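You operate a simulated robot arm through the tools that you are given. There is no shell and no other tool. Be economical: measure what you need, move in short steps, check, and stop when the job is done.

You are at the controls of a simulated two-armed robot. One attempt, no reset.

TASK
Flip the rocker to Closed, rack the yellow-band cup, turn the knob to 20 ml.
Fine: centre the slider before the cup comes out; spill nothing.

Only the result counts: the job must be done as asked and must still hold three seconds after the hand-in. Knocking over, shifting, dropping, spilling or breaking anything else fails it.

THE ROBOT
Two 7-joint arms with two-finger parallel grippers on one trunk, on a base that drives. Base frame: it is fixed to the floor where the robot stands at the start and does not move with it; the origin is under the middle of the robot, x ahead of it, y to its left, z up. Lengths are in m, angles in degrees, forces in N, time in s.
The left shoulder is at the start at [0.05, 0.161, 1.148], the right one opposite. With the tool pointing down near the work surface each hand reaches from about 0.18 to 0.68 m from the robot's upright axis, wherever it stands, measured 20 degrees to its own side. Places, roughly: orange slider [0.6, 0.1, 0.8]; teal rocker [0.5, 0.1, 1]; white knob [0.9, 0.1, 1]; white pump head [0.9, 0, 1]; yellow pump head [0.5, 0, 1]. Payload 3.43 kg a hand.
The TCP of each hand is the grasp point between the finger pads, 0.03 m short of the fingertips. In the tool frame z runs along the fingers and y along their closing line. Largest opening 0.094 m; finger width 0.028, thickness 0.01; the body of the gripper, 0.05 by 0.096 m, starts 0.055 m behind the TCP.
Orientation is told as [roll, pitch, yaw] about the base's x, y, z axes, in that order, counted from this pose: with the fingers straight down and closing along the base's y, the tool's x points along the base's -x, its y along +y and its z along -z.

THE INTERFACE
- The arms move only by the tool nudge_tool. It takes "left_steps", "right_steps" or both (then of equal length, played together; a hand with none holds still); each is a list of rows, each a list of 2 entries, a list of its own where there are three numbers: the shift along the tool's x, y, z in m, then the turn, a rotation vector about the tool's x, y, z in degrees. In form: [[[x, y, z], [ax, ay, az]], ...]. A call has 1 to 8 rows; each row is the pose to reach, as a shift and turn from the pose commanded when the call began, along the tool's axes at that moment. "left_fingers" and "right_fingers" are, for a hand that has rows, the closure in counts, from 0 (fully open) to 255 (shut), set as the call begins (left out, the last holds). A row lasts 0.2 s, in which the tool goes at most 0.05 m and 8.6 degrees; a call with a longer step from one row to the next is refused whole, and so is a gripper value outside its range. A pose out of reach is approached as far as the arm can. The call stops where the force on the tool passes 40 N (or 10 N more than at its start, if that is more) or the arm is blocked; 0.2 s more then pass. Each finger travels about 0.045 m/s and halts on what it meets, pressing with about 32 N; the grip force reading is that of the motor and also rises with nothing between the fingers. The clock runs only during rows and for 0.2 s after the last one: add rows that repeat a pose to give the fingers time. It gives the time, the measured TCP pose, the force on the tool (base axes), the opening and the grip force at its end, in the units of the frame above (readings bear some noise), with the torque about the TCP (base axes, N m) and any sound that the robot's microphone picked up, and new pictures: "views" is both (left out), scene, wrist or none (wrist: the cameras of the hands that moved).
- Cameras (640 x 400 px; columns grow to the right, rows downward): "scene" is now at [0.1317, -0.0014, 1.3092]; the picture's right is [-0.04, -1.00, 0.00], its down [-0.19, 0.01, -0.98] and it looks along [0.98, -0.04, -0.19] (base axes); focal length 214 px, centre (320, 200). "left" rides on the left gripper at [0.076, -0.014, -0.103] in its tool frame; the picture's right is [0.18, 0.98, 0.00], its down [-0.75, 0.14, -0.64] and it looks along [-0.63, 0.12, 0.77] (tool axes); focal length 243 px, centre (320, 200). "right" rides on the right gripper at [0.076, 0.014, -0.102] in its tool frame; the picture's right is [-0.18, 0.98, 0.00], its down [-0.75, -0.14, -0.64] and it looks along [-0.63, -0.12, 0.77] (tool axes); focal length 243 px, centre (320, 200). There is no depth. A picture from a camera that has moved, and an enlarged one, comes with that camera's place and axes in the base frame and with its lens.
- slide_trunk(by): slides the trunk up (or, below 0, down) by that many m; the arms and the scene camera ride with it, the base frame stays. It gives what a move gives, with no picture.
- roll_base(legs): drives the robot by 1 to 6 legs, each [ahead, left, turn to the left] in m, m and degrees, along the robot's own axes; the way and the turn of a leg run together, so that a leg with both is an arc; at most 1.5 m and 180 degrees a leg. The arms and the cameras ride along, it lands a little off, and it stops where it bumps. It gives what a move gives, and a new picture of the scene camera.
- aim_head(pan, tilt): turns the head with the scene camera to pan (to the left, within 80 degrees either way) and tilt (down, from -29 to 69), counted from straight ahead of the robot. It gives what a move gives, and a new picture of the scene camera.
- close_up(camera, box): a new picture of the part [left, top, right, bottom] of that camera's present view, enlarged. The clock stands still meanwhile.
- hand_in(): hands the job in; it is judged then, once.

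Go step by step. Nothing tells you exact positions but the pictures and the camera data: compare them with the known pose of the tool, close in by small moves and look again before you grip or let go. The budget is 120 turns and 260 pictures, counting those below and the enlarged ones. Unless the task says otherwise, let go and move clear before handing in, and close with one line.

The tools are called by a JSON object that holds its "fn" and its "kwargs". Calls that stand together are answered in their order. nudge_tool: Moves the arms, as the interface text tells. Its arguments: {"type":"object","properties":{"left_steps":{"type":"array","items":{"type":"array"}},"left_fingers":{"type":"number"},"right_steps":{"type":"array","items":{"type":"array"}},"right_fingers":{"type":"number"},"views":{"type":"string","enum":["both","scene","wrist","none"]}},"required":[]} The other tools are called the same way: slide_trunk (by) slides the trunk up or down; roll_base (legs) drives the base; aim_head (pan, tilt) turns the head that bears the scene camera; close_up (camera, box) takes an enlarged picture of a part of a camera's view; hand_in () hands the job in.

At the start:

```text
clock: 0.0
left_tcp_pos: [0.3018, 0.1703, 1.3024]
left_tool_rot: [-0.2, 0.0, 0.0]
left_ft_force: [0.1, 0.6, -0.5]
left_torque: [0.02, 0.0, -0.01]
left_opening: 0.0937
left_grasp_force: 0.1
right_tcp_pos: [0.3198, -0.1322, 1.2273]
right_tool_rot: [0.0, 0.0, -0.1]
right_ft_force: [-0.3, 0.8, 0.1]
right_torque: [-0.03, 0.02, -0.01]
right_opening: 0.094
right_grasp_force: 0.1
trunk travel left (down, up): [-0.175, 0.092]
robot x, y, heading: [-0.0025, 0.0024, 0.0]
head pan, tilt: [-2.3, 11.1]
```

scene: 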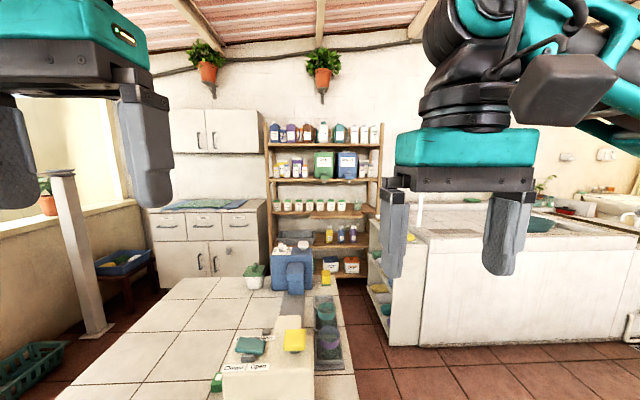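
right: 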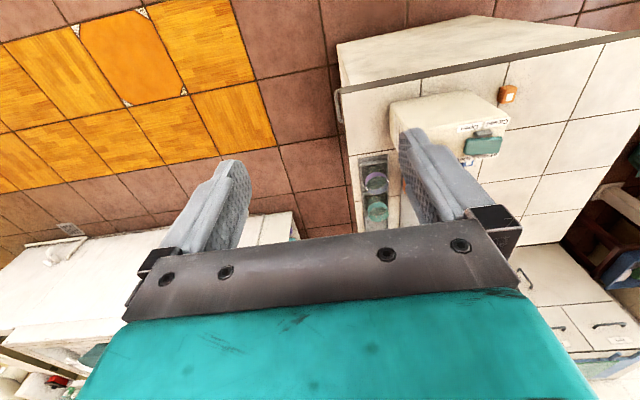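
left: 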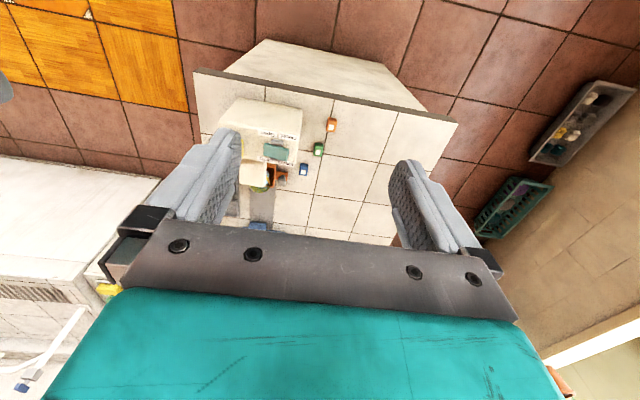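

I see a bench with a near beige console (teal rocker, yellow pump head) and a far blue one, with a rack of cups to the right. I'll look closer first.

{"fn": "close_up", "kwargs": {"camera": "scene", "box": [200, 220, 380, 400]}}

{"fn": "close_up", "kwargs": {"camera": "left", "box": [200, 80, 360, 240]}}

{"fn": "aim_head", "kwargs": {"pan": 0, "tilt": 45}}

```text
2.22 times, centred on (290, 310) of scene
camera zoom: at [0.1317, -0.0014, 1.3092], right [-0.04, -1.0, 0.0], down [-0.19, 0.01, -0.98], along [0.98, -0.04, -0.19], focal length 477 px, centre (387, -44)
```

zoom: 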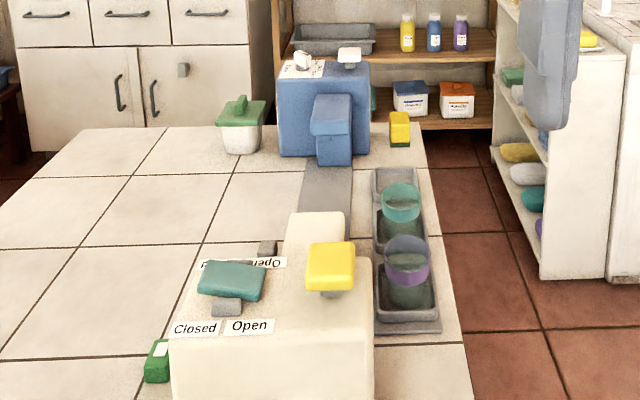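

```text
2.50 times, centred on (280, 160) of left
camera zoom: at [0.2258, 0.1558, 1.4047], right [-0.18, 0.98, 0.0], down [0.75, 0.14, 0.64], along [0.63, 0.12, -0.77], focal length 606 px, centre (420, 300)
```

zoom: 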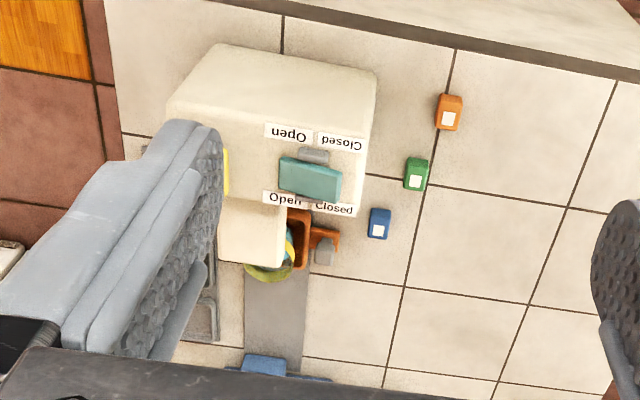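

```text
clock: 1.0
left_tcp_pos: [0.3017, 0.1698, 1.3027]
left_tool_rot: [-0.1, 0.0, 0.0]
left_ft_force: [0.1, 0.2, 0.2]
left_torque: [0.02, -0.03, -0.02]
left_opening: 0.094
left_grasp_force: 0.1
right_tcp_pos: [0.3201, -0.1326, 1.2272]
right_tool_rot: [0.0, 0.1, 0.0]
right_ft_force: [0.4, -0.4, -0.6]
right_torque: [0.0, -0.06, -0.01]
right_opening: 0.0941
right_grasp_force: 0.1
trunk travel left (down, up): [-0.175, 0.092]
robot x, y, heading: [0.001, 0.0009, -0.1]
head pan, tilt: [0.0, 45.0]
camera scene: at [0.12, 0.0024, 1.256], right [0.0, -1.0, 0.0], down [-0.71, 0.0, -0.71], along [0.71, 0.0, -0.71], focal length 214 px, centre (320, 200)
```

scene: 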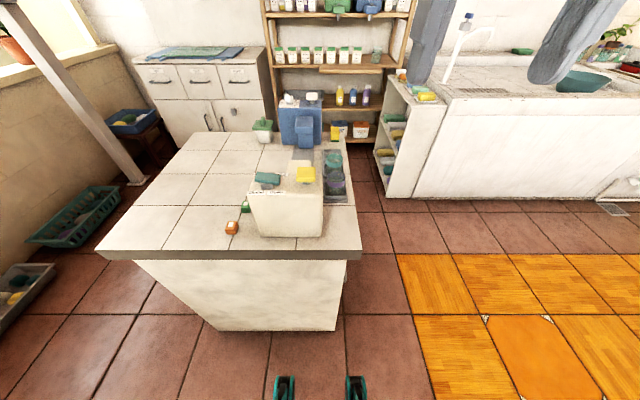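

The pumps face each other along x; the cup with its orange slider sits behind the near (beige) one, and the rack runs along the right edge. I'll drive round to the right side of the bench to face it and look.

{"fn": "roll_base", "kwargs": {"legs": [[0, -0.65, 0], [0.72, 0, 0], [0, 0, 90]]}}

```text
clock: 14.5
left_tcp_pos: [0.5565, -0.3451, 1.3019]
left_tool_rot: [-0.1, 0.1, 89.6]
left_ft_force: [-0.1, -0.4, 0.9]
left_torque: [0.03, -0.01, -0.02]
left_opening: 0.094
left_grasp_force: 0.1
right_tcp_pos: [0.8592, -0.3283, 1.2272]
right_tool_rot: [0.0, 0.0, 89.7]
right_ft_force: [-0.6, 0.1, -0.2]
right_torque: [-0.02, 0.01, 0.01]
right_opening: 0.0939
right_grasp_force: 0.0
trunk travel left (down, up): [-0.175, 0.092]
robot x, y, heading: [0.7244, -0.6472, 89.8]
head pan, tilt: [0.0, 45.0]
camera scene: at [0.724, -0.5243, 1.256], right [1.0, -0.01, 0.0], down [-0.01, -0.71, -0.71], along [0.01, 0.71, -0.71], focal length 214 px, centre (320, 200)
```

scene: 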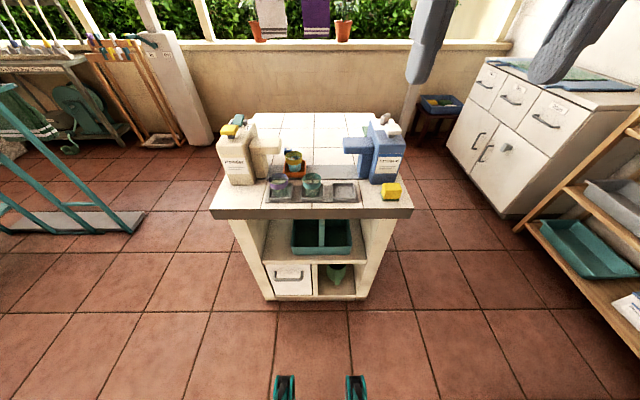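

{"fn": "close_up", "kwargs": {"camera": "scene", "box": [205, 105, 315, 215]}}

{"fn": "close_up", "kwargs": {"camera": "scene", "box": [310, 105, 420, 215]}}

{"fn": "close_up", "kwargs": {"camera": "scene", "box": [260, 145, 320, 205]}}

```text
3.64 times, centred on (260, 160) of scene
camera zoom: at [0.724, -0.5243, 1.256], right [1.0, -0.01, 0.0], down [-0.01, -0.71, -0.71], along [0.01, 0.71, -0.71], focal length 780 px, centre (538, 346)
```

zoom: 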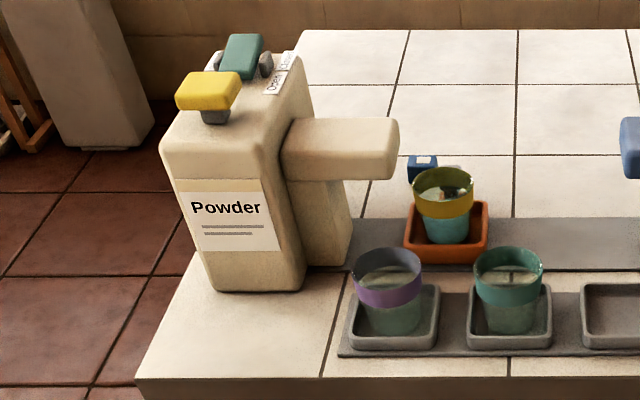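

```text
3.64 times, centred on (365, 160) of scene
camera zoom: at [0.724, -0.5243, 1.256], right [1.0, -0.01, 0.0], down [-0.01, -0.71, -0.71], along [0.01, 0.71, -0.71], focal length 780 px, centre (156, 346)
```

zoom: 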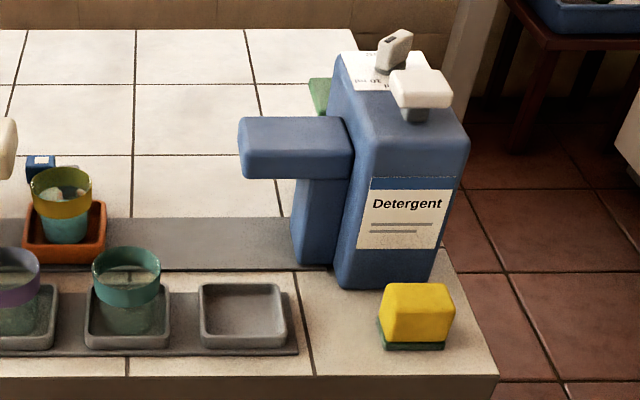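

```text
6.67 times, centred on (290, 175) of scene
camera zoom: at [0.724, -0.5243, 1.256], right [1.0, -0.01, 0.0], down [-0.01, -0.71, -0.71], along [0.01, 0.71, -0.71], focal length 1430 px, centre (520, 367)
```

zoom: 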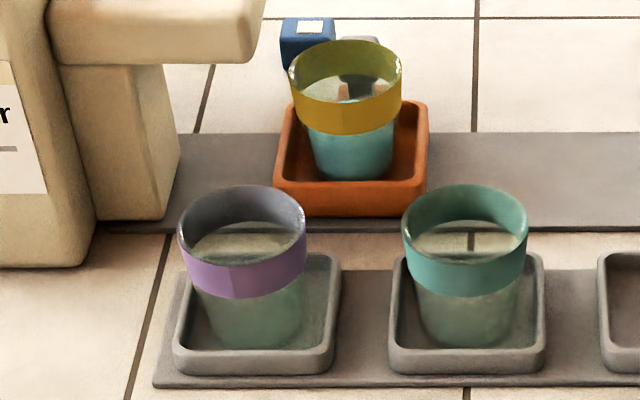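

The orange slider is a tray on a gray rail between the pumps, with a handle on its far side, and the rack's third tray is empty. I'll drive 0.2 m closer and look with the wrist cameras.

{"fn": "roll_base", "kwargs": {"legs": [[0.17, 0, 0.2]]}}

{"fn": "nudge_tool", "kwargs": {"left_steps": [[[0, 0, 0], [0, 0, 0]]], "right_steps": [[[0, 0, 0], [0, 0, 0]]], "views": "wrist"}}

```text
clock: 15.9
left_tcp_pos: [0.5574, -0.1772, 1.3013]
left_tool_rot: [-0.1, 0.0, 89.6]
left_ft_force: [0.2, -0.2, -0.8]
left_torque: [-0.01, 0.01, 0.05]
left_opening: 0.0941
left_grasp_force: 0.0
right_tcp_pos: [0.8591, -0.1594, 1.2272]
right_tool_rot: [0.0, 0.0, 89.6]
right_ft_force: [0.1, 0.0, 0.1]
right_torque: [0.02, 0.0, 0.03]
right_opening: 0.094
right_grasp_force: 0.1
trunk travel left (down, up): [-0.175, 0.092]
robot x, y, heading: [0.7277, -0.4784, 89.8]
head pan, tilt: [0.0, 45.0]
camera scene: at [0.7247, -0.3553, 1.2559], right [1.0, 0.0, 0.0], down [0.0, -0.71, -0.71], along [0.0, 0.71, -0.71], focal length 214 px, centre (320, 200)
```

scene: 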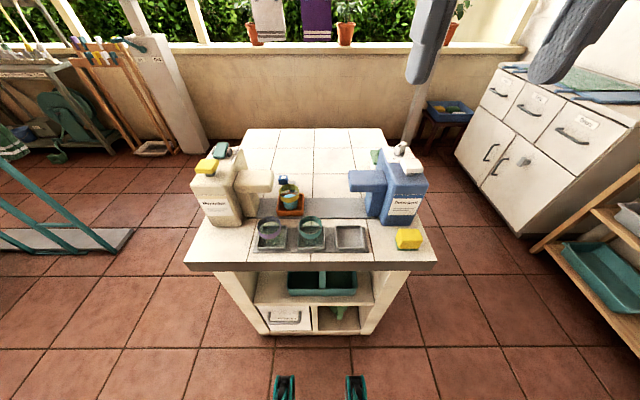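

```text
clock: 16.4
left_tcp_pos: [0.5577, -0.1779, 1.3019]
left_tool_rot: [0.0, 0.0, 89.7]
left_ft_force: [0.8, 0.3, -0.1]
left_torque: [0.0, -0.01, 0.01]
left_opening: 0.0938
left_grasp_force: 0.0
right_tcp_pos: [0.8591, -0.1597, 1.2267]
right_tool_rot: [0.0, 0.0, 89.9]
right_ft_force: [0.4, 0.2, 0.1]
right_torque: [0.03, 0.0, 0.0]
right_opening: 0.0942
right_grasp_force: 0.0
trunk travel left (down, up): [-0.175, 0.092]
robot x, y, heading: [0.7263, -0.4782, 89.8]
head pan, tilt: [0.0, 45.0]
camera right: at [0.8457, -0.2362, 1.3293], right [-0.98, 0.19, 0.0], down [0.14, 0.75, 0.64], along [0.12, 0.63, -0.77], focal length 243 px, centre (320, 200)
camera left: at [0.5705, -0.2527, 1.4048], right [-0.98, -0.18, 0.0], down [-0.14, 0.75, 0.64], along [-0.11, 0.63, -0.77], focal length 243 px, centre (320, 200)
```

right: 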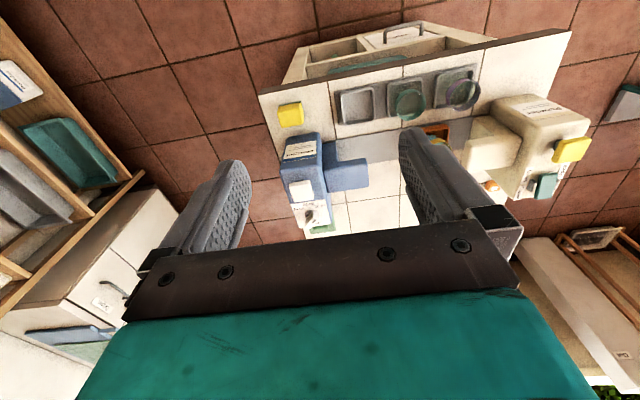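
left: 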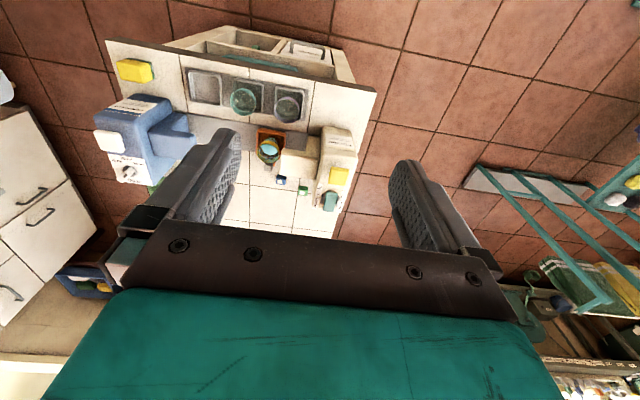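

I'll enlarge these views to triangulate positions.

{"fn": "close_up", "kwargs": {"camera": "scene", "box": [185, 130, 315, 270]}}

{"fn": "close_up", "kwargs": {"camera": "scene", "box": [310, 130, 440, 270]}}

{"fn": "close_up", "kwargs": {"camera": "left", "box": [180, 60, 380, 220]}}

{"fn": "close_up", "kwargs": {"camera": "left", "box": [85, 40, 245, 200]}}

{"fn": "close_up", "kwargs": {"camera": "right", "box": [260, 60, 420, 240]}}

```text
2.86 times, centred on (250, 200) of scene
camera zoom: at [0.7247, -0.3559, 1.2559], right [1.0, 0.0, 0.0], down [0.0, -0.71, -0.71], along [0.0, 0.71, -0.71], focal length 613 px, centre (520, 200)
```

zoom: 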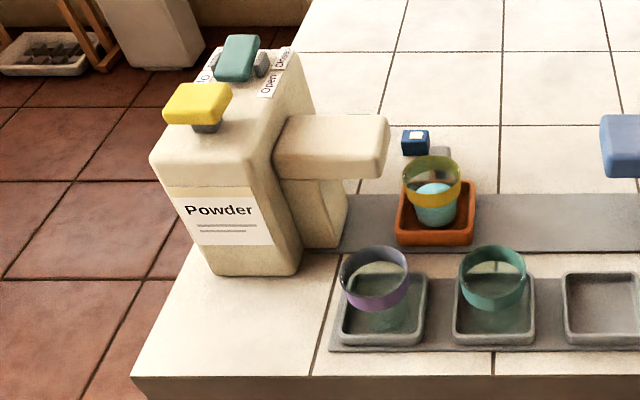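

```text
2.86 times, centred on (375, 200) of scene
camera zoom: at [0.7247, -0.3559, 1.2559], right [1.0, 0.0, 0.0], down [0.0, -0.71, -0.71], along [0.0, 0.71, -0.71], focal length 613 px, centre (163, 200)
```

zoom: 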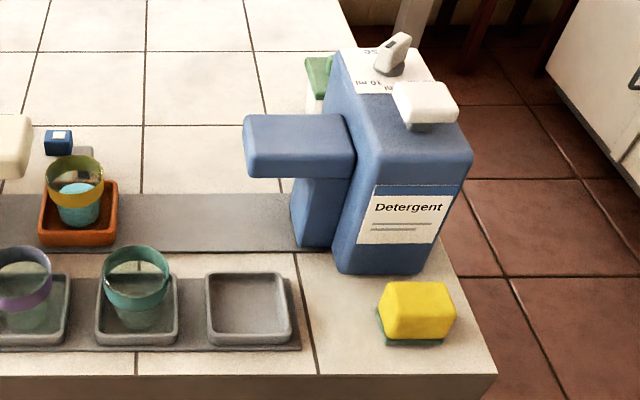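

```text
2.50 times, centred on (280, 140) of left
camera zoom: at [0.5705, -0.2527, 1.4048], right [-0.98, -0.18, 0.0], down [-0.14, 0.75, 0.64], along [-0.11, 0.63, -0.77], focal length 606 px, centre (420, 350)
```

zoom: 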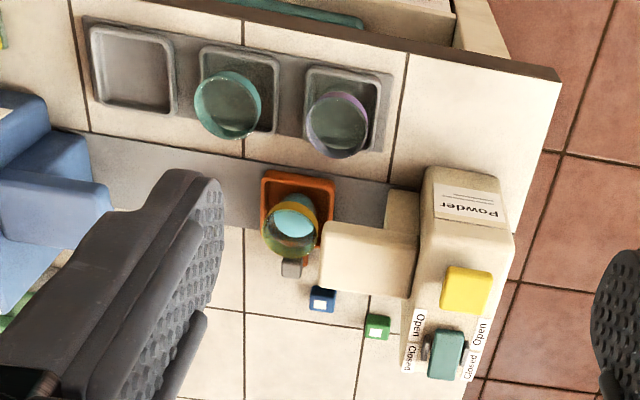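

```text
2.50 times, centred on (165, 120) of left
camera zoom: at [0.5705, -0.2527, 1.4048], right [-0.98, -0.18, 0.0], down [-0.14, 0.75, 0.64], along [-0.11, 0.63, -0.77], focal length 606 px, centre (708, 400)
```

zoom: 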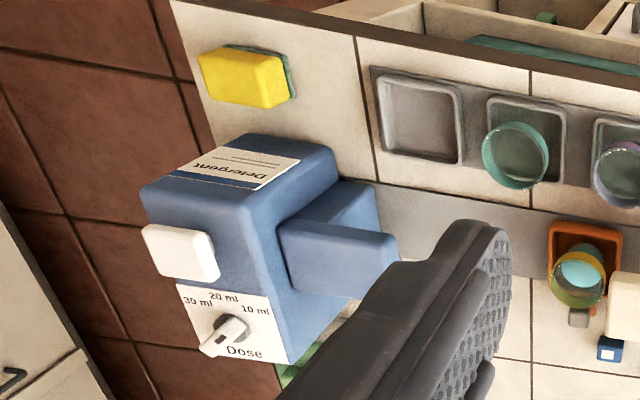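

```text
2.22 times, centred on (340, 150) of right
camera zoom: at [0.8457, -0.2362, 1.3293], right [-0.98, 0.19, 0.0], down [0.14, 0.75, 0.64], along [0.12, 0.63, -0.77], focal length 539 px, centre (276, 311)
```

zoom: 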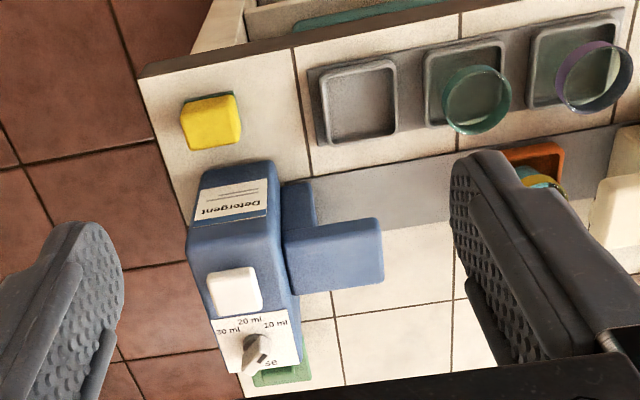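

Triangulated: rack empty tray ≈ (0.797, -0.053, 0.827), slider ≈ (0.645, 0.05), its gray handle ≈ (0.645, 0.113, 0.855), rail middle ≈ x 0.70, rocker ≈ (0.486, 0.095, 0.98). I start with the rocker: left hand above its Closed (+y) end, fingers shut.

{"fn": "nudge_tool", "kwargs": {"left_steps": [[[-0.037, 0.009, 0.025], [0, 0, 0]], [[-0.074, 0.018, 0.05], [0, 0, 0]], [[-0.111, 0.027, 0.075], [0, 0, 0]], [[-0.148, 0.036, 0.1], [0, 0, 0]], [[-0.185, 0.045, 0.125], [0, 0, 0]], [[-0.222, 0.054, 0.15], [0, 0, 0]], [[-0.259, 0.063, 0.175], [0, 0, 0]], [[-0.29, 0.072, 0.2], [0, 0, 0]]], "left_fingers": 255}}

{"fn": "close_up", "kwargs": {"camera": "left", "box": [220, 60, 420, 240]}}

{"fn": "close_up", "kwargs": {"camera": "scene", "box": [180, 110, 280, 210]}}

```text
clock: 18.1
left_tcp_pos: [0.486, 0.1133, 1.1005]
left_tool_rot: [0.0, 0.1, 89.7]
left_ft_force: [-0.4, -0.5, 0.0]
left_torque: [0.0, -0.01, -0.01]
left_opening: 0.0
left_grasp_force: 32.0
right_tcp_pos: [0.8595, -0.1596, 1.2266]
right_tool_rot: [0.0, -0.1, 89.7]
right_ft_force: [-0.1, 0.0, 0.1]
right_torque: [-0.03, -0.04, -0.01]
right_opening: 0.094
right_grasp_force: 0.0
trunk travel left (down, up): [-0.175, 0.092]
robot x, y, heading: [0.7232, -0.4804, 89.7]
head pan, tilt: [0.0, 45.0]
camera scene: at [0.7248, -0.3555, 1.2559], right [1.0, 0.0, 0.0], down [0.0, -0.71, -0.71], along [0.0, 0.71, -0.71], focal length 214 px, centre (320, 200)
camera left: at [0.4997, 0.0376, 1.2045], right [-0.98, -0.18, 0.0], down [-0.14, 0.76, 0.64], along [-0.12, 0.63, -0.77], focal length 243 px, centre (320, 200)
```

scene: 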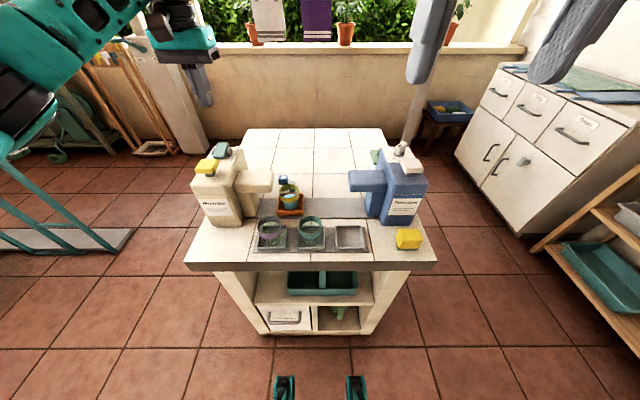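
left: 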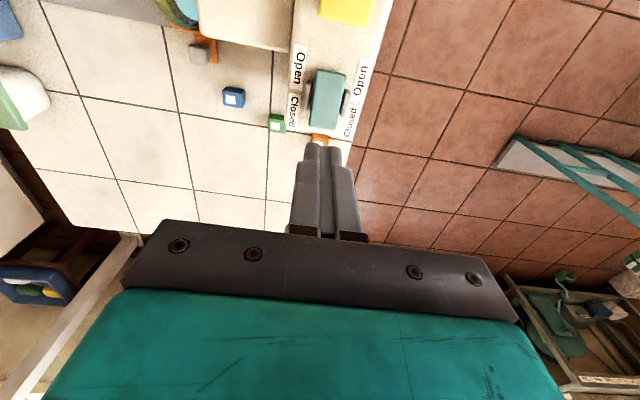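

```text
2.22 times, centred on (320, 150) of left
camera zoom: at [0.4997, 0.0376, 1.2045], right [-0.98, -0.18, 0.0], down [-0.14, 0.76, 0.64], along [-0.12, 0.63, -0.77], focal length 539 px, centre (320, 311)
```

zoom: 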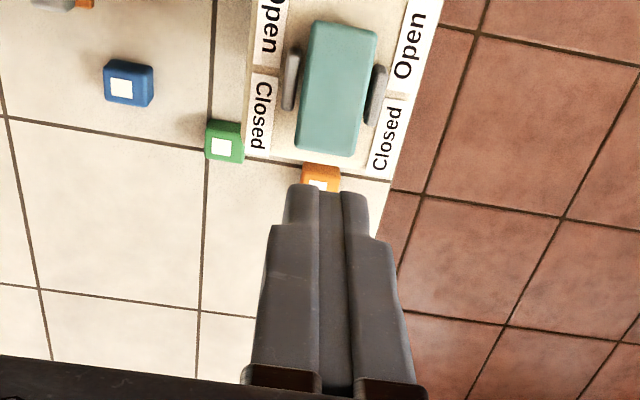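

```text
4.00 times, centred on (230, 160) of scene
camera zoom: at [0.7248, -0.3555, 1.2559], right [1.0, 0.0, 0.0], down [0.0, -0.71, -0.71], along [0.0, 0.71, -0.71], focal length 858 px, centre (680, 360)
```

zoom: 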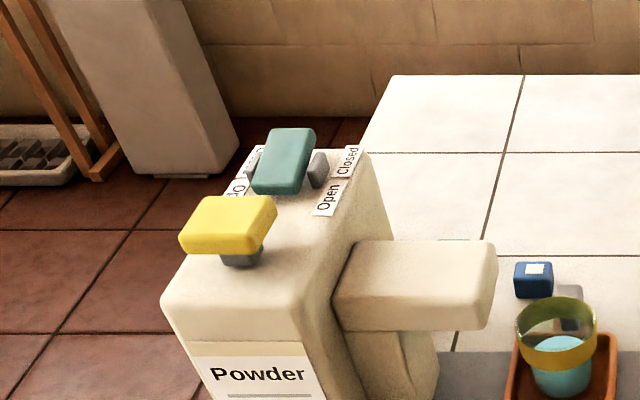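

The rocker's +y (Closed) end is the raised one, with the end at about y 0.127. I press down there in small steps.

{"fn": "nudge_tool", "kwargs": {"left_steps": [[[-0.006, 0.005, 0.03], [0, 0, 0]], [[-0.006, 0.005, 0.06], [0, 0, 0]], [[-0.006, 0.005, 0.075], [0, 0, 0]], [[-0.006, 0.005, 0.083], [0, 0, 0]], [[-0.006, 0.005, 0.09], [0, 0, 0]], [[-0.006, 0.005, 0.096], [0, 0, 0]]]}}

{"fn": "close_up", "kwargs": {"camera": "scene", "box": [180, 110, 280, 210]}}

{"fn": "close_up", "kwargs": {"camera": "left", "box": [220, 60, 420, 240]}}

```text
clock: 19.6
left_tcp_pos: [0.4823, 0.119, 1.0056]
left_tool_rot: [0.0, -0.1, 89.8]
left_ft_force: [-0.3, 0.4, -0.2]
left_torque: [-0.03, 0.01, 0.02]
left_opening: 0.0001
left_grasp_force: 32.3
right_tcp_pos: [0.8589, -0.1595, 1.2272]
right_tool_rot: [0.0, -0.1, 89.7]
right_ft_force: [-0.2, -0.2, 0.7]
right_torque: [0.0, 0.01, -0.01]
right_opening: 0.0939
right_grasp_force: 0.0
trunk travel left (down, up): [-0.175, 0.092]
robot x, y, heading: [0.7258, -0.4796, 89.8]
head pan, tilt: [0.0, 45.0]
camera scene: at [0.7247, -0.356, 1.256], right [1.0, 0.0, 0.0], down [0.0, -0.71, -0.71], along [0.0, 0.71, -0.71], focal length 214 px, centre (320, 200)
camera left: at [0.4949, 0.0435, 1.1088], right [-0.98, -0.18, 0.0], down [-0.14, 0.75, 0.64], along [-0.11, 0.63, -0.77], focal length 243 px, centre (320, 200)
```

scene: 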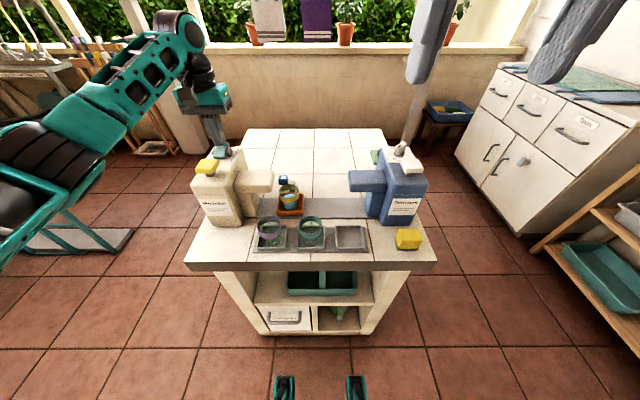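
left: 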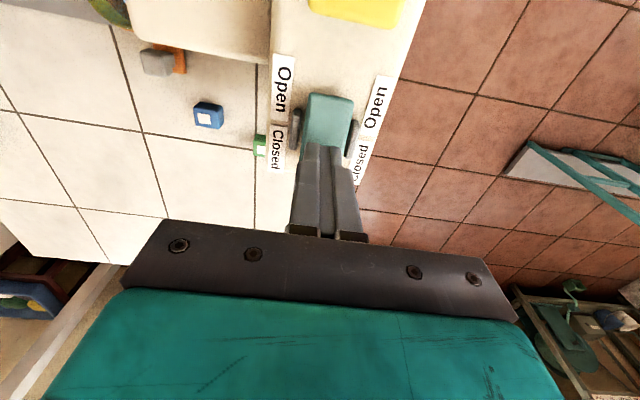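

```text
4.00 times, centred on (230, 160) of scene
camera zoom: at [0.7247, -0.356, 1.256], right [1.0, 0.0, 0.0], down [0.0, -0.71, -0.71], along [0.0, 0.71, -0.71], focal length 858 px, centre (680, 360)
```

zoom: 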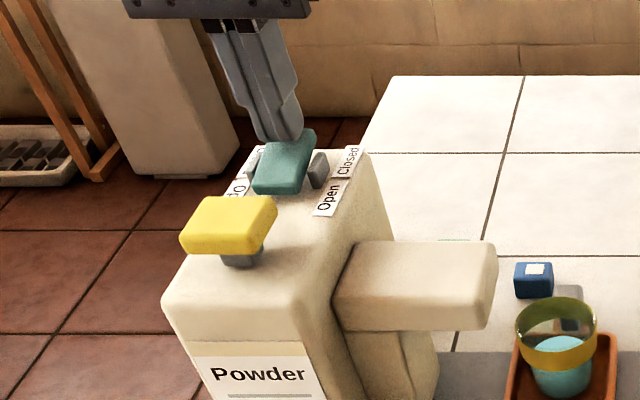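

```text
2.22 times, centred on (320, 150) of left
camera zoom: at [0.4949, 0.0435, 1.1088], right [-0.98, -0.18, 0.0], down [-0.14, 0.75, 0.64], along [-0.11, 0.63, -0.77], focal length 539 px, centre (320, 311)
```

zoom: 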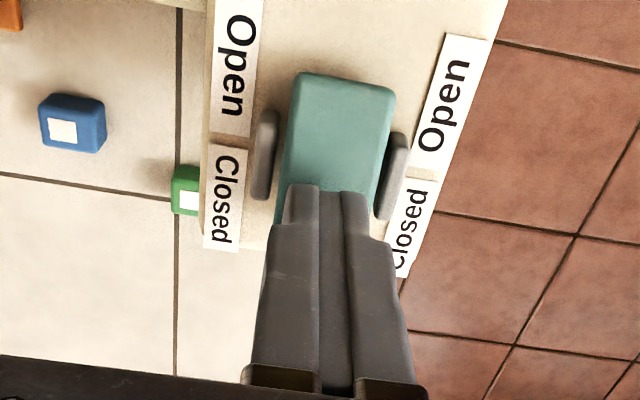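

Nearly touching (tip at z≈0.976), no force yet; I keep pressing down.

{"fn": "nudge_tool", "kwargs": {"left_steps": [[[0.003, 0.001, 0.006], [0, 0, 0]], [[0.003, 0.001, 0.012], [0, 0, 0]], [[0.003, 0.001, 0.018], [0, 0, 0]], [[0.003, 0.001, 0.024], [0, 0, 0]], [[0.003, 0.001, 0.03], [0, 0, 0]]], "views": "wrist"}}

{"fn": "close_up", "kwargs": {"camera": "scene", "box": [180, 110, 280, 210]}}

```text
clock: 20.4
left_tcp_pos: [0.4805, 0.1174, 0.9992]
left_tool_rot: [-0.2, -1.1, 89.7]
left_ft_force: [0.3, -9.7, 16.0]
left_torque: [-0.44, 0.05, 0.03]
left_opening: 0.0002
left_grasp_force: 32.2
right_tcp_pos: [0.8591, -0.1617, 1.2272]
right_tool_rot: [0.0, -0.1, 89.8]
right_ft_force: [-0.5, 0.6, 0.0]
right_torque: [-0.02, 0.01, -0.02]
right_opening: 0.0941
right_grasp_force: 0.0
trunk travel left (down, up): [-0.175, 0.092]
robot x, y, heading: [0.7256, -0.4816, 89.9]
head pan, tilt: [0.0, 45.0]
stopped in row 4 (left hand): the force on the tool passed its limit at 44 N (the readings are from after the stop); the commanded pose is now the measured one
camera left: at [0.4936, 0.0386, 1.1008], right [-0.98, -0.18, -0.01], down [-0.14, 0.74, 0.66], along [-0.11, 0.65, -0.76], focal length 243 px, centre (320, 200)
```

left: 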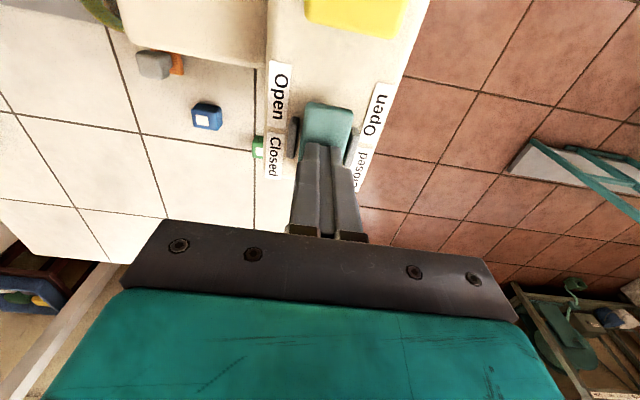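

```text
4.00 times, centred on (230, 160) of scene
camera zoom: at [0.7251, -0.3583, 1.2561], right [1.0, 0.0, 0.0], down [0.0, -0.71, -0.71], along [0.0, 0.71, -0.71], focal length 858 px, centre (680, 360)
```

zoom: 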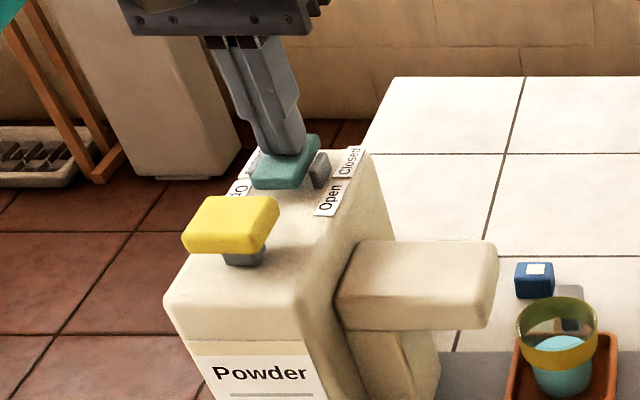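

The force limit was met and the rocker seems to have moved; I lift and check its tilt.

{"fn": "nudge_tool", "kwargs": {"left_steps": [[[0, 0, -0.03], [0, -0.5, 0]], [[0, 0, -0.07], [0, -1, 0]], [[0, 0, -0.1], [0, -1, 0]]], "views": "none"}}

{"fn": "close_up", "kwargs": {"camera": "scene", "box": [180, 110, 280, 210]}}

{"fn": "close_up", "kwargs": {"camera": "left", "box": [220, 60, 420, 240]}}

```text
clock: 21.2
left_tcp_pos: [0.4792, 0.1166, 1.0968]
left_tool_rot: [-0.1, -2.0, 89.8]
left_ft_force: [0.2, -0.1, 0.3]
left_torque: [0.02, -0.02, -0.03]
left_opening: 0.0
left_grasp_force: 32.5
right_tcp_pos: [0.8591, -0.1607, 1.2273]
right_tool_rot: [0.0, 0.0, 89.8]
right_ft_force: [-0.2, 0.1, -0.3]
right_torque: [-0.04, -0.01, -0.01]
right_opening: 0.0941
right_grasp_force: 0.0
trunk travel left (down, up): [-0.175, 0.092]
robot x, y, heading: [0.7246, -0.4806, 89.5]
head pan, tilt: [0.0, 45.0]
```

```text
4.00 times, centred on (230, 160) of scene
camera zoom: at [0.7248, -0.3564, 1.2559], right [1.0, 0.0, 0.0], down [0.0, -0.71, -0.71], along [0.0, 0.71, -0.71], focal length 858 px, centre (680, 360)
```

zoom: 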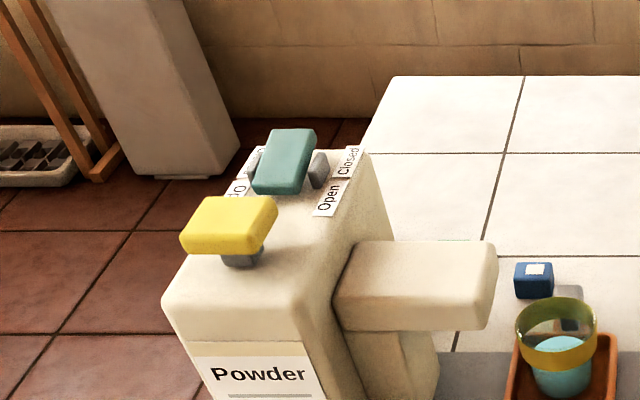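

```text
2.22 times, centred on (320, 150) of left
camera zoom: at [0.4926, 0.0361, 1.1966], right [-0.98, -0.18, -0.01], down [-0.14, 0.73, 0.67], along [-0.11, 0.66, -0.75], focal length 539 px, centre (320, 311)
```

zoom: 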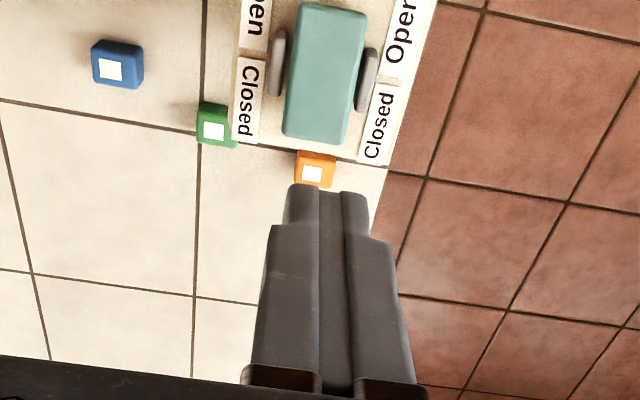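

It sprang back, so it needs a deeper press nearer its end. I level the tool, shift 6 mm outward and press slowly again.

{"fn": "nudge_tool", "kwargs": {"left_steps": [[[-0.007, 0, 0.04], [0, 2, 0]], [[-0.007, 0, 0.08], [0, 2, 0]], [[-0.007, 0, 0.092], [0, 2, 0]], [[-0.007, 0, 0.096], [0, 2, 0]], [[-0.007, 0, 0.1], [0, 2, 0]], [[-0.007, 0, 0.104], [0, 2, 0]], [[-0.007, 0, 0.108], [0, 2, 0]], [[-0.007, 0, 0.112], [0, 2, 0]]], "views": "none"}}

{"fn": "close_up", "kwargs": {"camera": "scene", "box": [180, 110, 280, 210]}}

```text
clock: 22.8
left_tcp_pos: [0.4807, 0.1305, 0.9978]
left_tool_rot: [-0.4, -1.1, 89.7]
left_ft_force: [-0.2, -2.1, 10.5]
left_torque: [-0.16, -0.03, -0.02]
left_opening: 0.0001
left_grasp_force: 32.2
right_tcp_pos: [0.859, -0.1616, 1.2271]
right_tool_rot: [0.0, 0.0, 89.8]
right_ft_force: [-0.2, 0.7, 1.6]
right_torque: [-0.03, -0.02, 0.0]
right_opening: 0.094
right_grasp_force: 0.0
trunk travel left (down, up): [-0.175, 0.092]
robot x, y, heading: [0.72, -0.4805, 89.7]
head pan, tilt: [0.0, 45.0]
stopped in row 7 (left hand): the force on the tool passed its limit at 42 N (the readings are from after the stop); the commanded pose is now the measured one
```

```text
4.00 times, centred on (230, 160) of scene
camera zoom: at [0.7248, -0.3566, 1.2558], right [1.0, 0.0, 0.0], down [0.0, -0.71, -0.71], along [0.0, 0.71, -0.71], focal length 858 px, centre (680, 360)
```

zoom: 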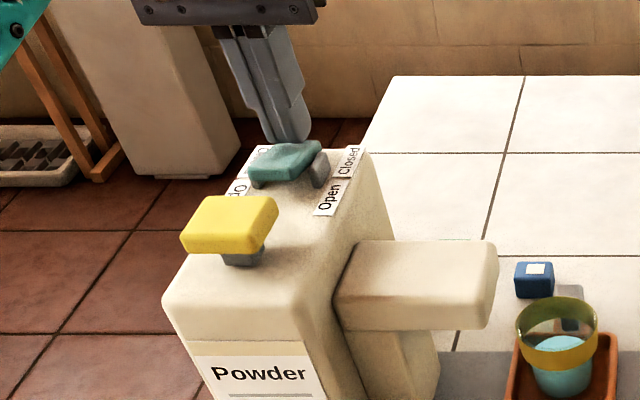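

The near end is now raised: it looks flipped. I lift and confirm.

{"fn": "nudge_tool", "kwargs": {"left_steps": [[[0, 0, -0.03], [0, 0.5, 0]], [[0, 0, -0.07], [0, 1, 0]], [[0, 0, -0.1], [0, 1, 0]]], "views": "none"}}

{"fn": "close_up", "kwargs": {"camera": "scene", "box": [180, 110, 280, 210]}}

{"fn": "close_up", "kwargs": {"camera": "left", "box": [120, 0, 420, 200]}}

```text
clock: 23.6
left_tcp_pos: [0.4795, 0.1283, 1.0974]
left_tool_rot: [-0.2, 0.1, 89.8]
left_ft_force: [0.1, 0.1, -0.3]
left_torque: [0.01, 0.03, 0.01]
left_opening: 0.0
left_grasp_force: 32.0
right_tcp_pos: [0.8598, -0.161, 1.227]
right_tool_rot: [0.0, -0.1, 89.7]
right_ft_force: [0.3, 0.0, 0.6]
right_torque: [0.02, -0.01, 0.03]
right_opening: 0.0941
right_grasp_force: 0.1
trunk travel left (down, up): [-0.175, 0.092]
robot x, y, heading: [0.7251, -0.4767, 89.6]
head pan, tilt: [0.0, 45.0]
```

```text
4.00 times, centred on (230, 160) of scene
camera zoom: at [0.7248, -0.3562, 1.2559], right [1.0, 0.0, 0.0], down [0.0, -0.71, -0.71], along [0.0, 0.71, -0.71], focal length 858 px, centre (680, 360)
```

zoom: 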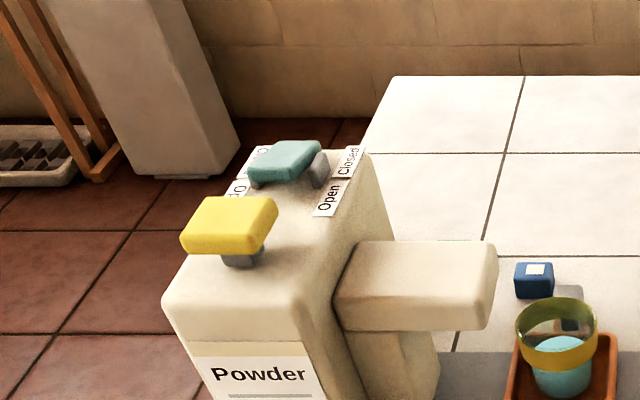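

```text
2.00 times, centred on (270, 100) of left
camera zoom: at [0.492, 0.0536, 1.2], right [-0.98, -0.18, 0.0], down [-0.14, 0.76, 0.64], along [-0.11, 0.63, -0.77], focal length 485 px, centre (420, 400)
```

zoom: 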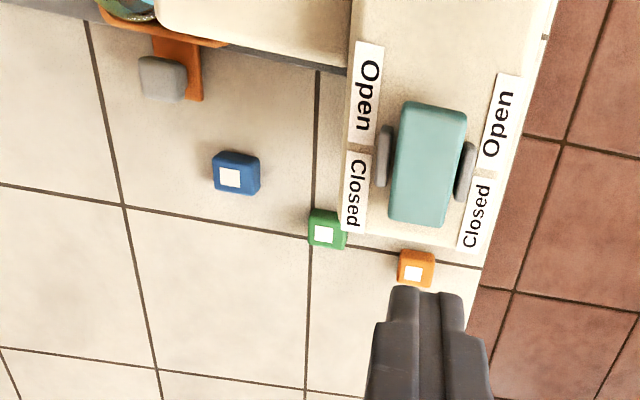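

Rocker is on Closed. Now left hand to above the slider's gray handle post, half open, then look.

{"fn": "nudge_tool", "kwargs": {"left_steps": [[[0, -0.04, 0], [0, 0, 0]], [[0, -0.08, 0], [0, 0, 0]], [[0.005, -0.12, 0.01], [0, 0, 0]], [[0.013, -0.1625, 0.03], [0, 0, 0]], [[0.013, -0.1625, 0.07], [0, 0, 0]]], "left_fingers": 115, "views": "wrist"}}

{"fn": "close_up", "kwargs": {"camera": "left", "box": [220, 60, 420, 240]}}

{"fn": "close_up", "kwargs": {"camera": "scene", "box": [240, 130, 340, 230]}}

```text
clock: 24.8
left_tcp_pos: [0.6429, 0.1153, 1.026]
left_tool_rot: [-0.2, 0.2, 89.7]
left_ft_force: [0.3, 0.2, 0.0]
left_torque: [-0.02, 0.01, 0.01]
left_opening: 0.0515
left_grasp_force: 0.0
right_tcp_pos: [0.8579, -0.1595, 1.2281]
right_tool_rot: [0.1, -0.1, 89.8]
right_ft_force: [-0.5, 0.4, 0.8]
right_torque: [0.01, 0.01, -0.02]
right_opening: 0.094
right_grasp_force: 0.1
trunk travel left (down, up): [-0.175, 0.092]
robot x, y, heading: [0.7275, -0.4788, 89.9]
head pan, tilt: [0.0, 45.0]
camera left: at [0.6549, 0.04, 1.1303], right [-0.98, -0.18, 0.0], down [-0.14, 0.76, 0.64], along [-0.11, 0.63, -0.77], focal length 243 px, centre (320, 200)
```

left: 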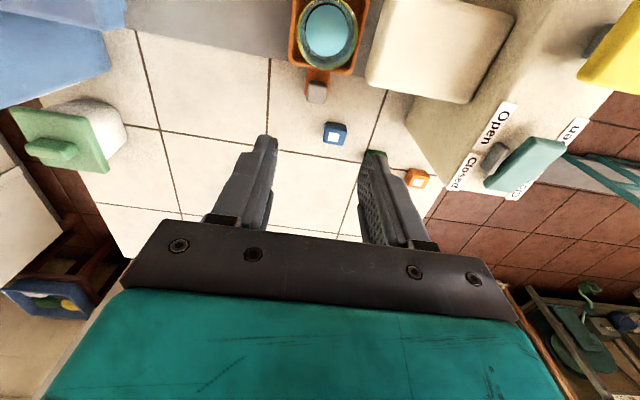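

```text
2.22 times, centred on (320, 150) of left
camera zoom: at [0.6549, 0.04, 1.1303], right [-0.98, -0.18, 0.0], down [-0.14, 0.76, 0.64], along [-0.11, 0.63, -0.77], focal length 539 px, centre (320, 311)
```

zoom: 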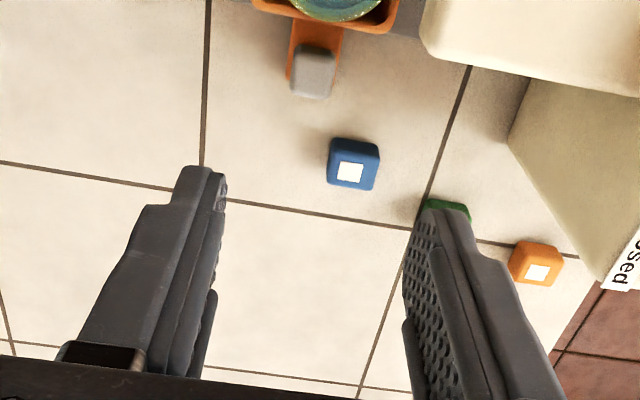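

```text
4.00 times, centred on (290, 180) of scene
camera zoom: at [0.7241, -0.3555, 1.2559], right [1.0, 0.0, 0.0], down [0.0, -0.71, -0.71], along [0.0, 0.71, -0.71], focal length 858 px, centre (440, 280)
```

zoom: 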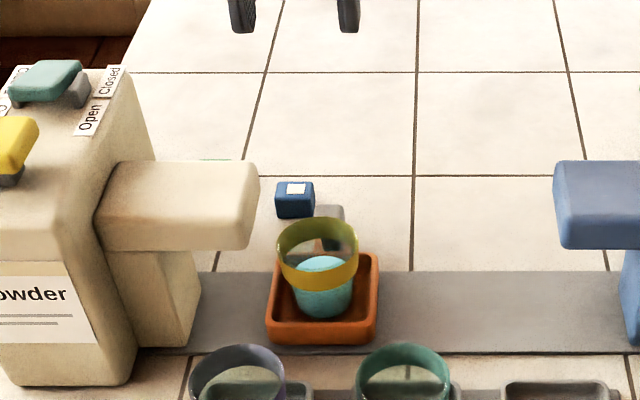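

Handle post is at ≈ (0.645, 0.112), top z≈0.86, 2 cm wide; cup at (0.646, 0.06) with a 5 cm rim. I descend astride the post.

{"fn": "nudge_tool", "kwargs": {"left_steps": [[[0.002, -0.002, 0.04], [0, 0, 0]], [[0.002, -0.002, 0.08], [0, 0, 0]], [[0.002, -0.002, 0.11], [0, 0, 0]], [[0.002, -0.002, 0.13], [0, 0, 0]], [[0.002, -0.002, 0.145], [0, 0, 0]]], "views": "wrist"}}

{"fn": "close_up", "kwargs": {"camera": "scene", "box": [240, 130, 340, 230]}}

{"fn": "close_up", "kwargs": {"camera": "left", "box": [220, 60, 420, 240]}}

```text
clock: 26.0
left_tcp_pos: [0.6438, 0.1129, 0.8821]
left_tool_rot: [-0.3, 0.2, 89.7]
left_ft_force: [-0.1, -0.6, 0.3]
left_torque: [-0.01, 0.01, 0.0]
left_opening: 0.0516
left_grasp_force: 0.0
right_tcp_pos: [0.8579, -0.1592, 1.227]
right_tool_rot: [0.0, -0.1, 89.8]
right_ft_force: [0.2, 0.5, -0.4]
right_torque: [0.04, 0.02, -0.01]
right_opening: 0.0938
right_grasp_force: 0.1
trunk travel left (down, up): [-0.175, 0.092]
robot x, y, heading: [0.7261, -0.4775, 89.7]
head pan, tilt: [0.0, 45.0]
camera left: at [0.6572, 0.0372, 0.9847], right [-0.98, -0.18, 0.0], down [-0.14, 0.76, 0.64], along [-0.11, 0.63, -0.77], focal length 243 px, centre (320, 200)
```

left: 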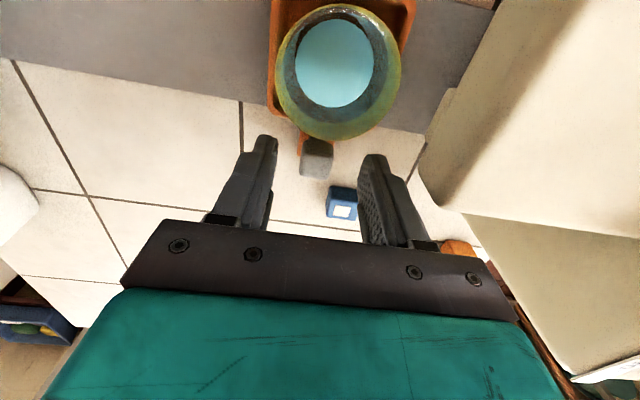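

```text
4.00 times, centred on (290, 180) of scene
camera zoom: at [0.7245, -0.3558, 1.256], right [1.0, 0.0, 0.0], down [0.0, -0.71, -0.71], along [0.0, 0.71, -0.71], focal length 858 px, centre (440, 280)
```

zoom: 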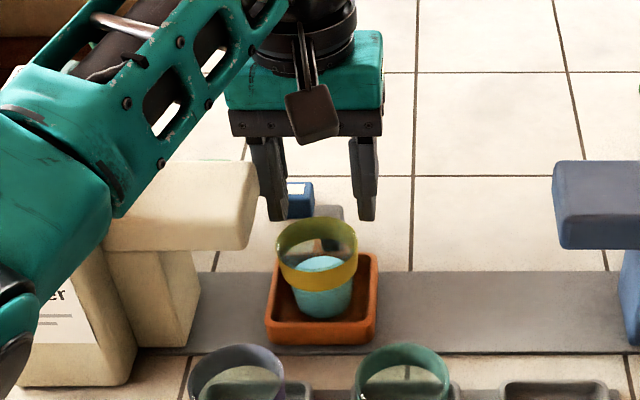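

```text
2.22 times, centred on (320, 150) of left
camera zoom: at [0.6572, 0.0372, 0.9847], right [-0.98, -0.18, 0.0], down [-0.14, 0.76, 0.64], along [-0.11, 0.63, -0.77], focal length 539 px, centre (320, 311)
```

zoom: 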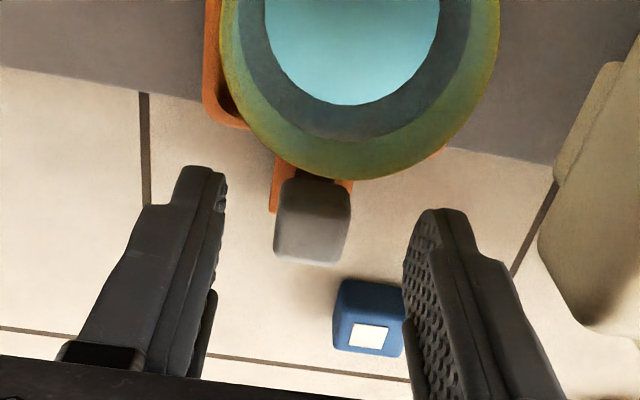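

Aligned well: post is centred between the fingers and clear of the cup rim. I go down 14 mm and close on the post.

{"fn": "nudge_tool", "kwargs": {"left_steps": [[[0, -0.002, 0.008], [0, 0, 0]], [[0, -0.002, 0.015], [0, 0, 0]]], "views": "none"}}

{"fn": "nudge_tool", "kwargs": {"left_steps": [[[0, 0, 0], [0, 0, 0]], [[0, 0, 0], [0, 0, 0]], [[0, 0, 0], [0, 0, 0]], [[0, 0, 0], [0, 0, 0]]], "left_fingers": 255, "views": "wrist"}}

{"fn": "close_up", "kwargs": {"camera": "scene", "box": [240, 130, 340, 230]}}

```text
clock: 26.6
left_tcp_pos: [0.6457, 0.1119, 0.8672]
left_tool_rot: [-0.2, 0.1, 89.7]
left_ft_force: [0.3, 0.4, -0.1]
left_torque: [0.01, -0.04, -0.01]
left_opening: 0.0516
left_grasp_force: 0.1
right_tcp_pos: [0.8592, -0.1607, 1.2279]
right_tool_rot: [0.0, 0.1, 89.8]
right_ft_force: [-0.1, 0.5, -0.2]
right_torque: [-0.03, -0.02, -0.04]
right_opening: 0.094
right_grasp_force: 0.1
trunk travel left (down, up): [-0.175, 0.092]
robot x, y, heading: [0.7266, -0.4791, 89.8]
head pan, tilt: [0.0, 45.0]
```

```text
clock: 27.6
left_tcp_pos: [0.6462, 0.1132, 0.8658]
left_tool_rot: [-0.3, 0.1, 89.9]
left_ft_force: [0.0, 0.4, -1.4]
left_torque: [0.17, 0.06, 0.19]
left_opening: 0.0217
left_grasp_force: 44.4
right_tcp_pos: [0.8602, -0.1598, 1.2277]
right_tool_rot: [-0.1, 0.0, 89.8]
right_ft_force: [-0.5, 1.0, -0.1]
right_torque: [0.02, -0.02, 0.02]
right_opening: 0.094
right_grasp_force: 0.0
trunk travel left (down, up): [-0.175, 0.092]
robot x, y, heading: [0.723, -0.4841, 89.9]
head pan, tilt: [0.0, 45.0]
camera left: at [0.6595, 0.0368, 0.9702], right [-0.98, -0.18, 0.0], down [-0.14, 0.76, 0.64], along [-0.11, 0.63, -0.77], focal length 243 px, centre (320, 200)
```

left: 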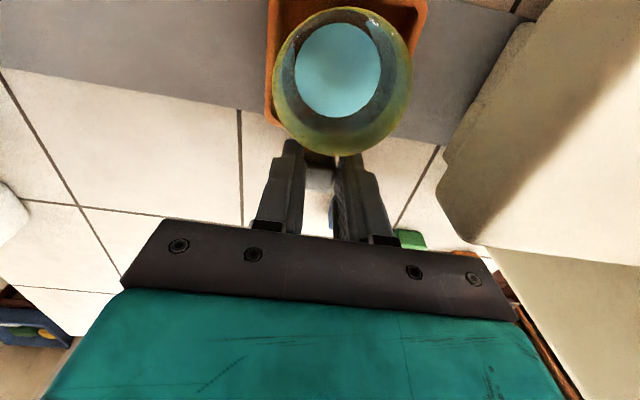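

```text
4.00 times, centred on (290, 180) of scene
camera zoom: at [0.7245, -0.3558, 1.2559], right [1.0, 0.0, 0.0], down [0.0, -0.71, -0.71], along [0.0, 0.71, -0.71], focal length 858 px, centre (440, 280)
```

zoom: 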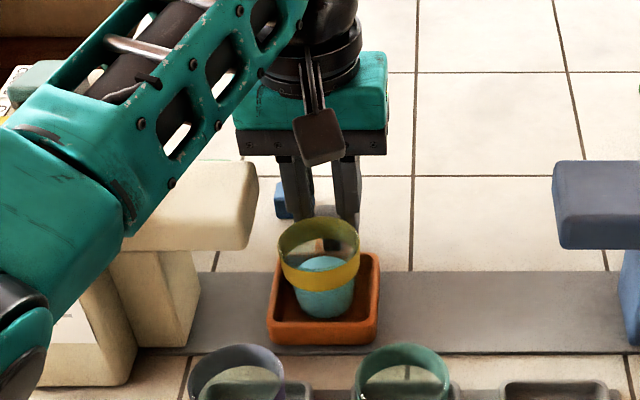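

Post gripped. Symmetry of columns and spouts puts the rail's middle at x≈0.702, so I slide gently by +0.055.

{"fn": "nudge_tool", "kwargs": {"left_steps": [[[0, -0.003, 0], [0, 0, 0]], [[0, -0.008, 0], [0, 0, 0]], [[0, -0.014, 0], [0, 0, 0]], [[0, -0.02, 0], [0, 0, 0]], [[0, -0.026, 0], [0, 0, 0]], [[0, -0.031, 0], [0, 0, 0]], [[0, -0.035, 0], [0, 0, 0]], [[0, -0.037, 0], [0, 0, 0]]], "views": "none"}}

{"fn": "close_up", "kwargs": {"camera": "scene", "box": [240, 130, 400, 250]}}

```text
clock: 29.4
left_tcp_pos: [0.6828, 0.1121, 0.8672]
left_tool_rot: [-0.2, 0.1, 89.8]
left_ft_force: [-0.6, 5.9, 0.2]
left_torque: [0.45, 0.09, 0.28]
left_opening: 0.0215
left_grasp_force: 45.1
right_tcp_pos: [0.859, -0.1606, 1.2266]
right_tool_rot: [0.1, -0.1, 89.7]
right_ft_force: [-0.2, 0.1, -0.1]
right_torque: [0.0, -0.01, -0.03]
right_opening: 0.0939
right_grasp_force: 0.0
trunk travel left (down, up): [-0.175, 0.092]
robot x, y, heading: [0.7279, -0.4792, 89.7]
head pan, tilt: [0.0, 45.0]
```

```text
3.33 times, centred on (320, 190) of scene
camera zoom: at [0.7245, -0.3554, 1.2559], right [1.0, 0.0, 0.0], down [0.0, -0.71, -0.71], along [0.0, 0.71, -0.71], focal length 715 px, centre (320, 233)
```

zoom: 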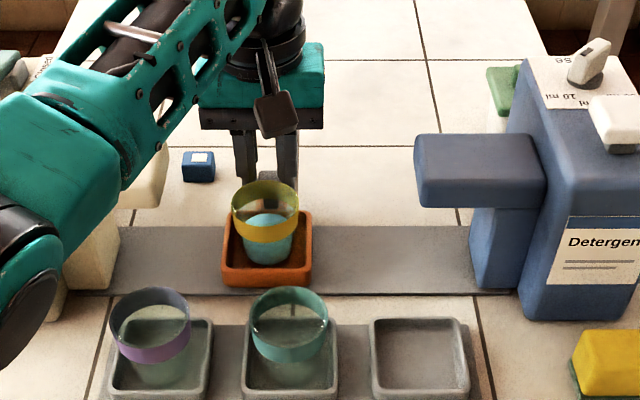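

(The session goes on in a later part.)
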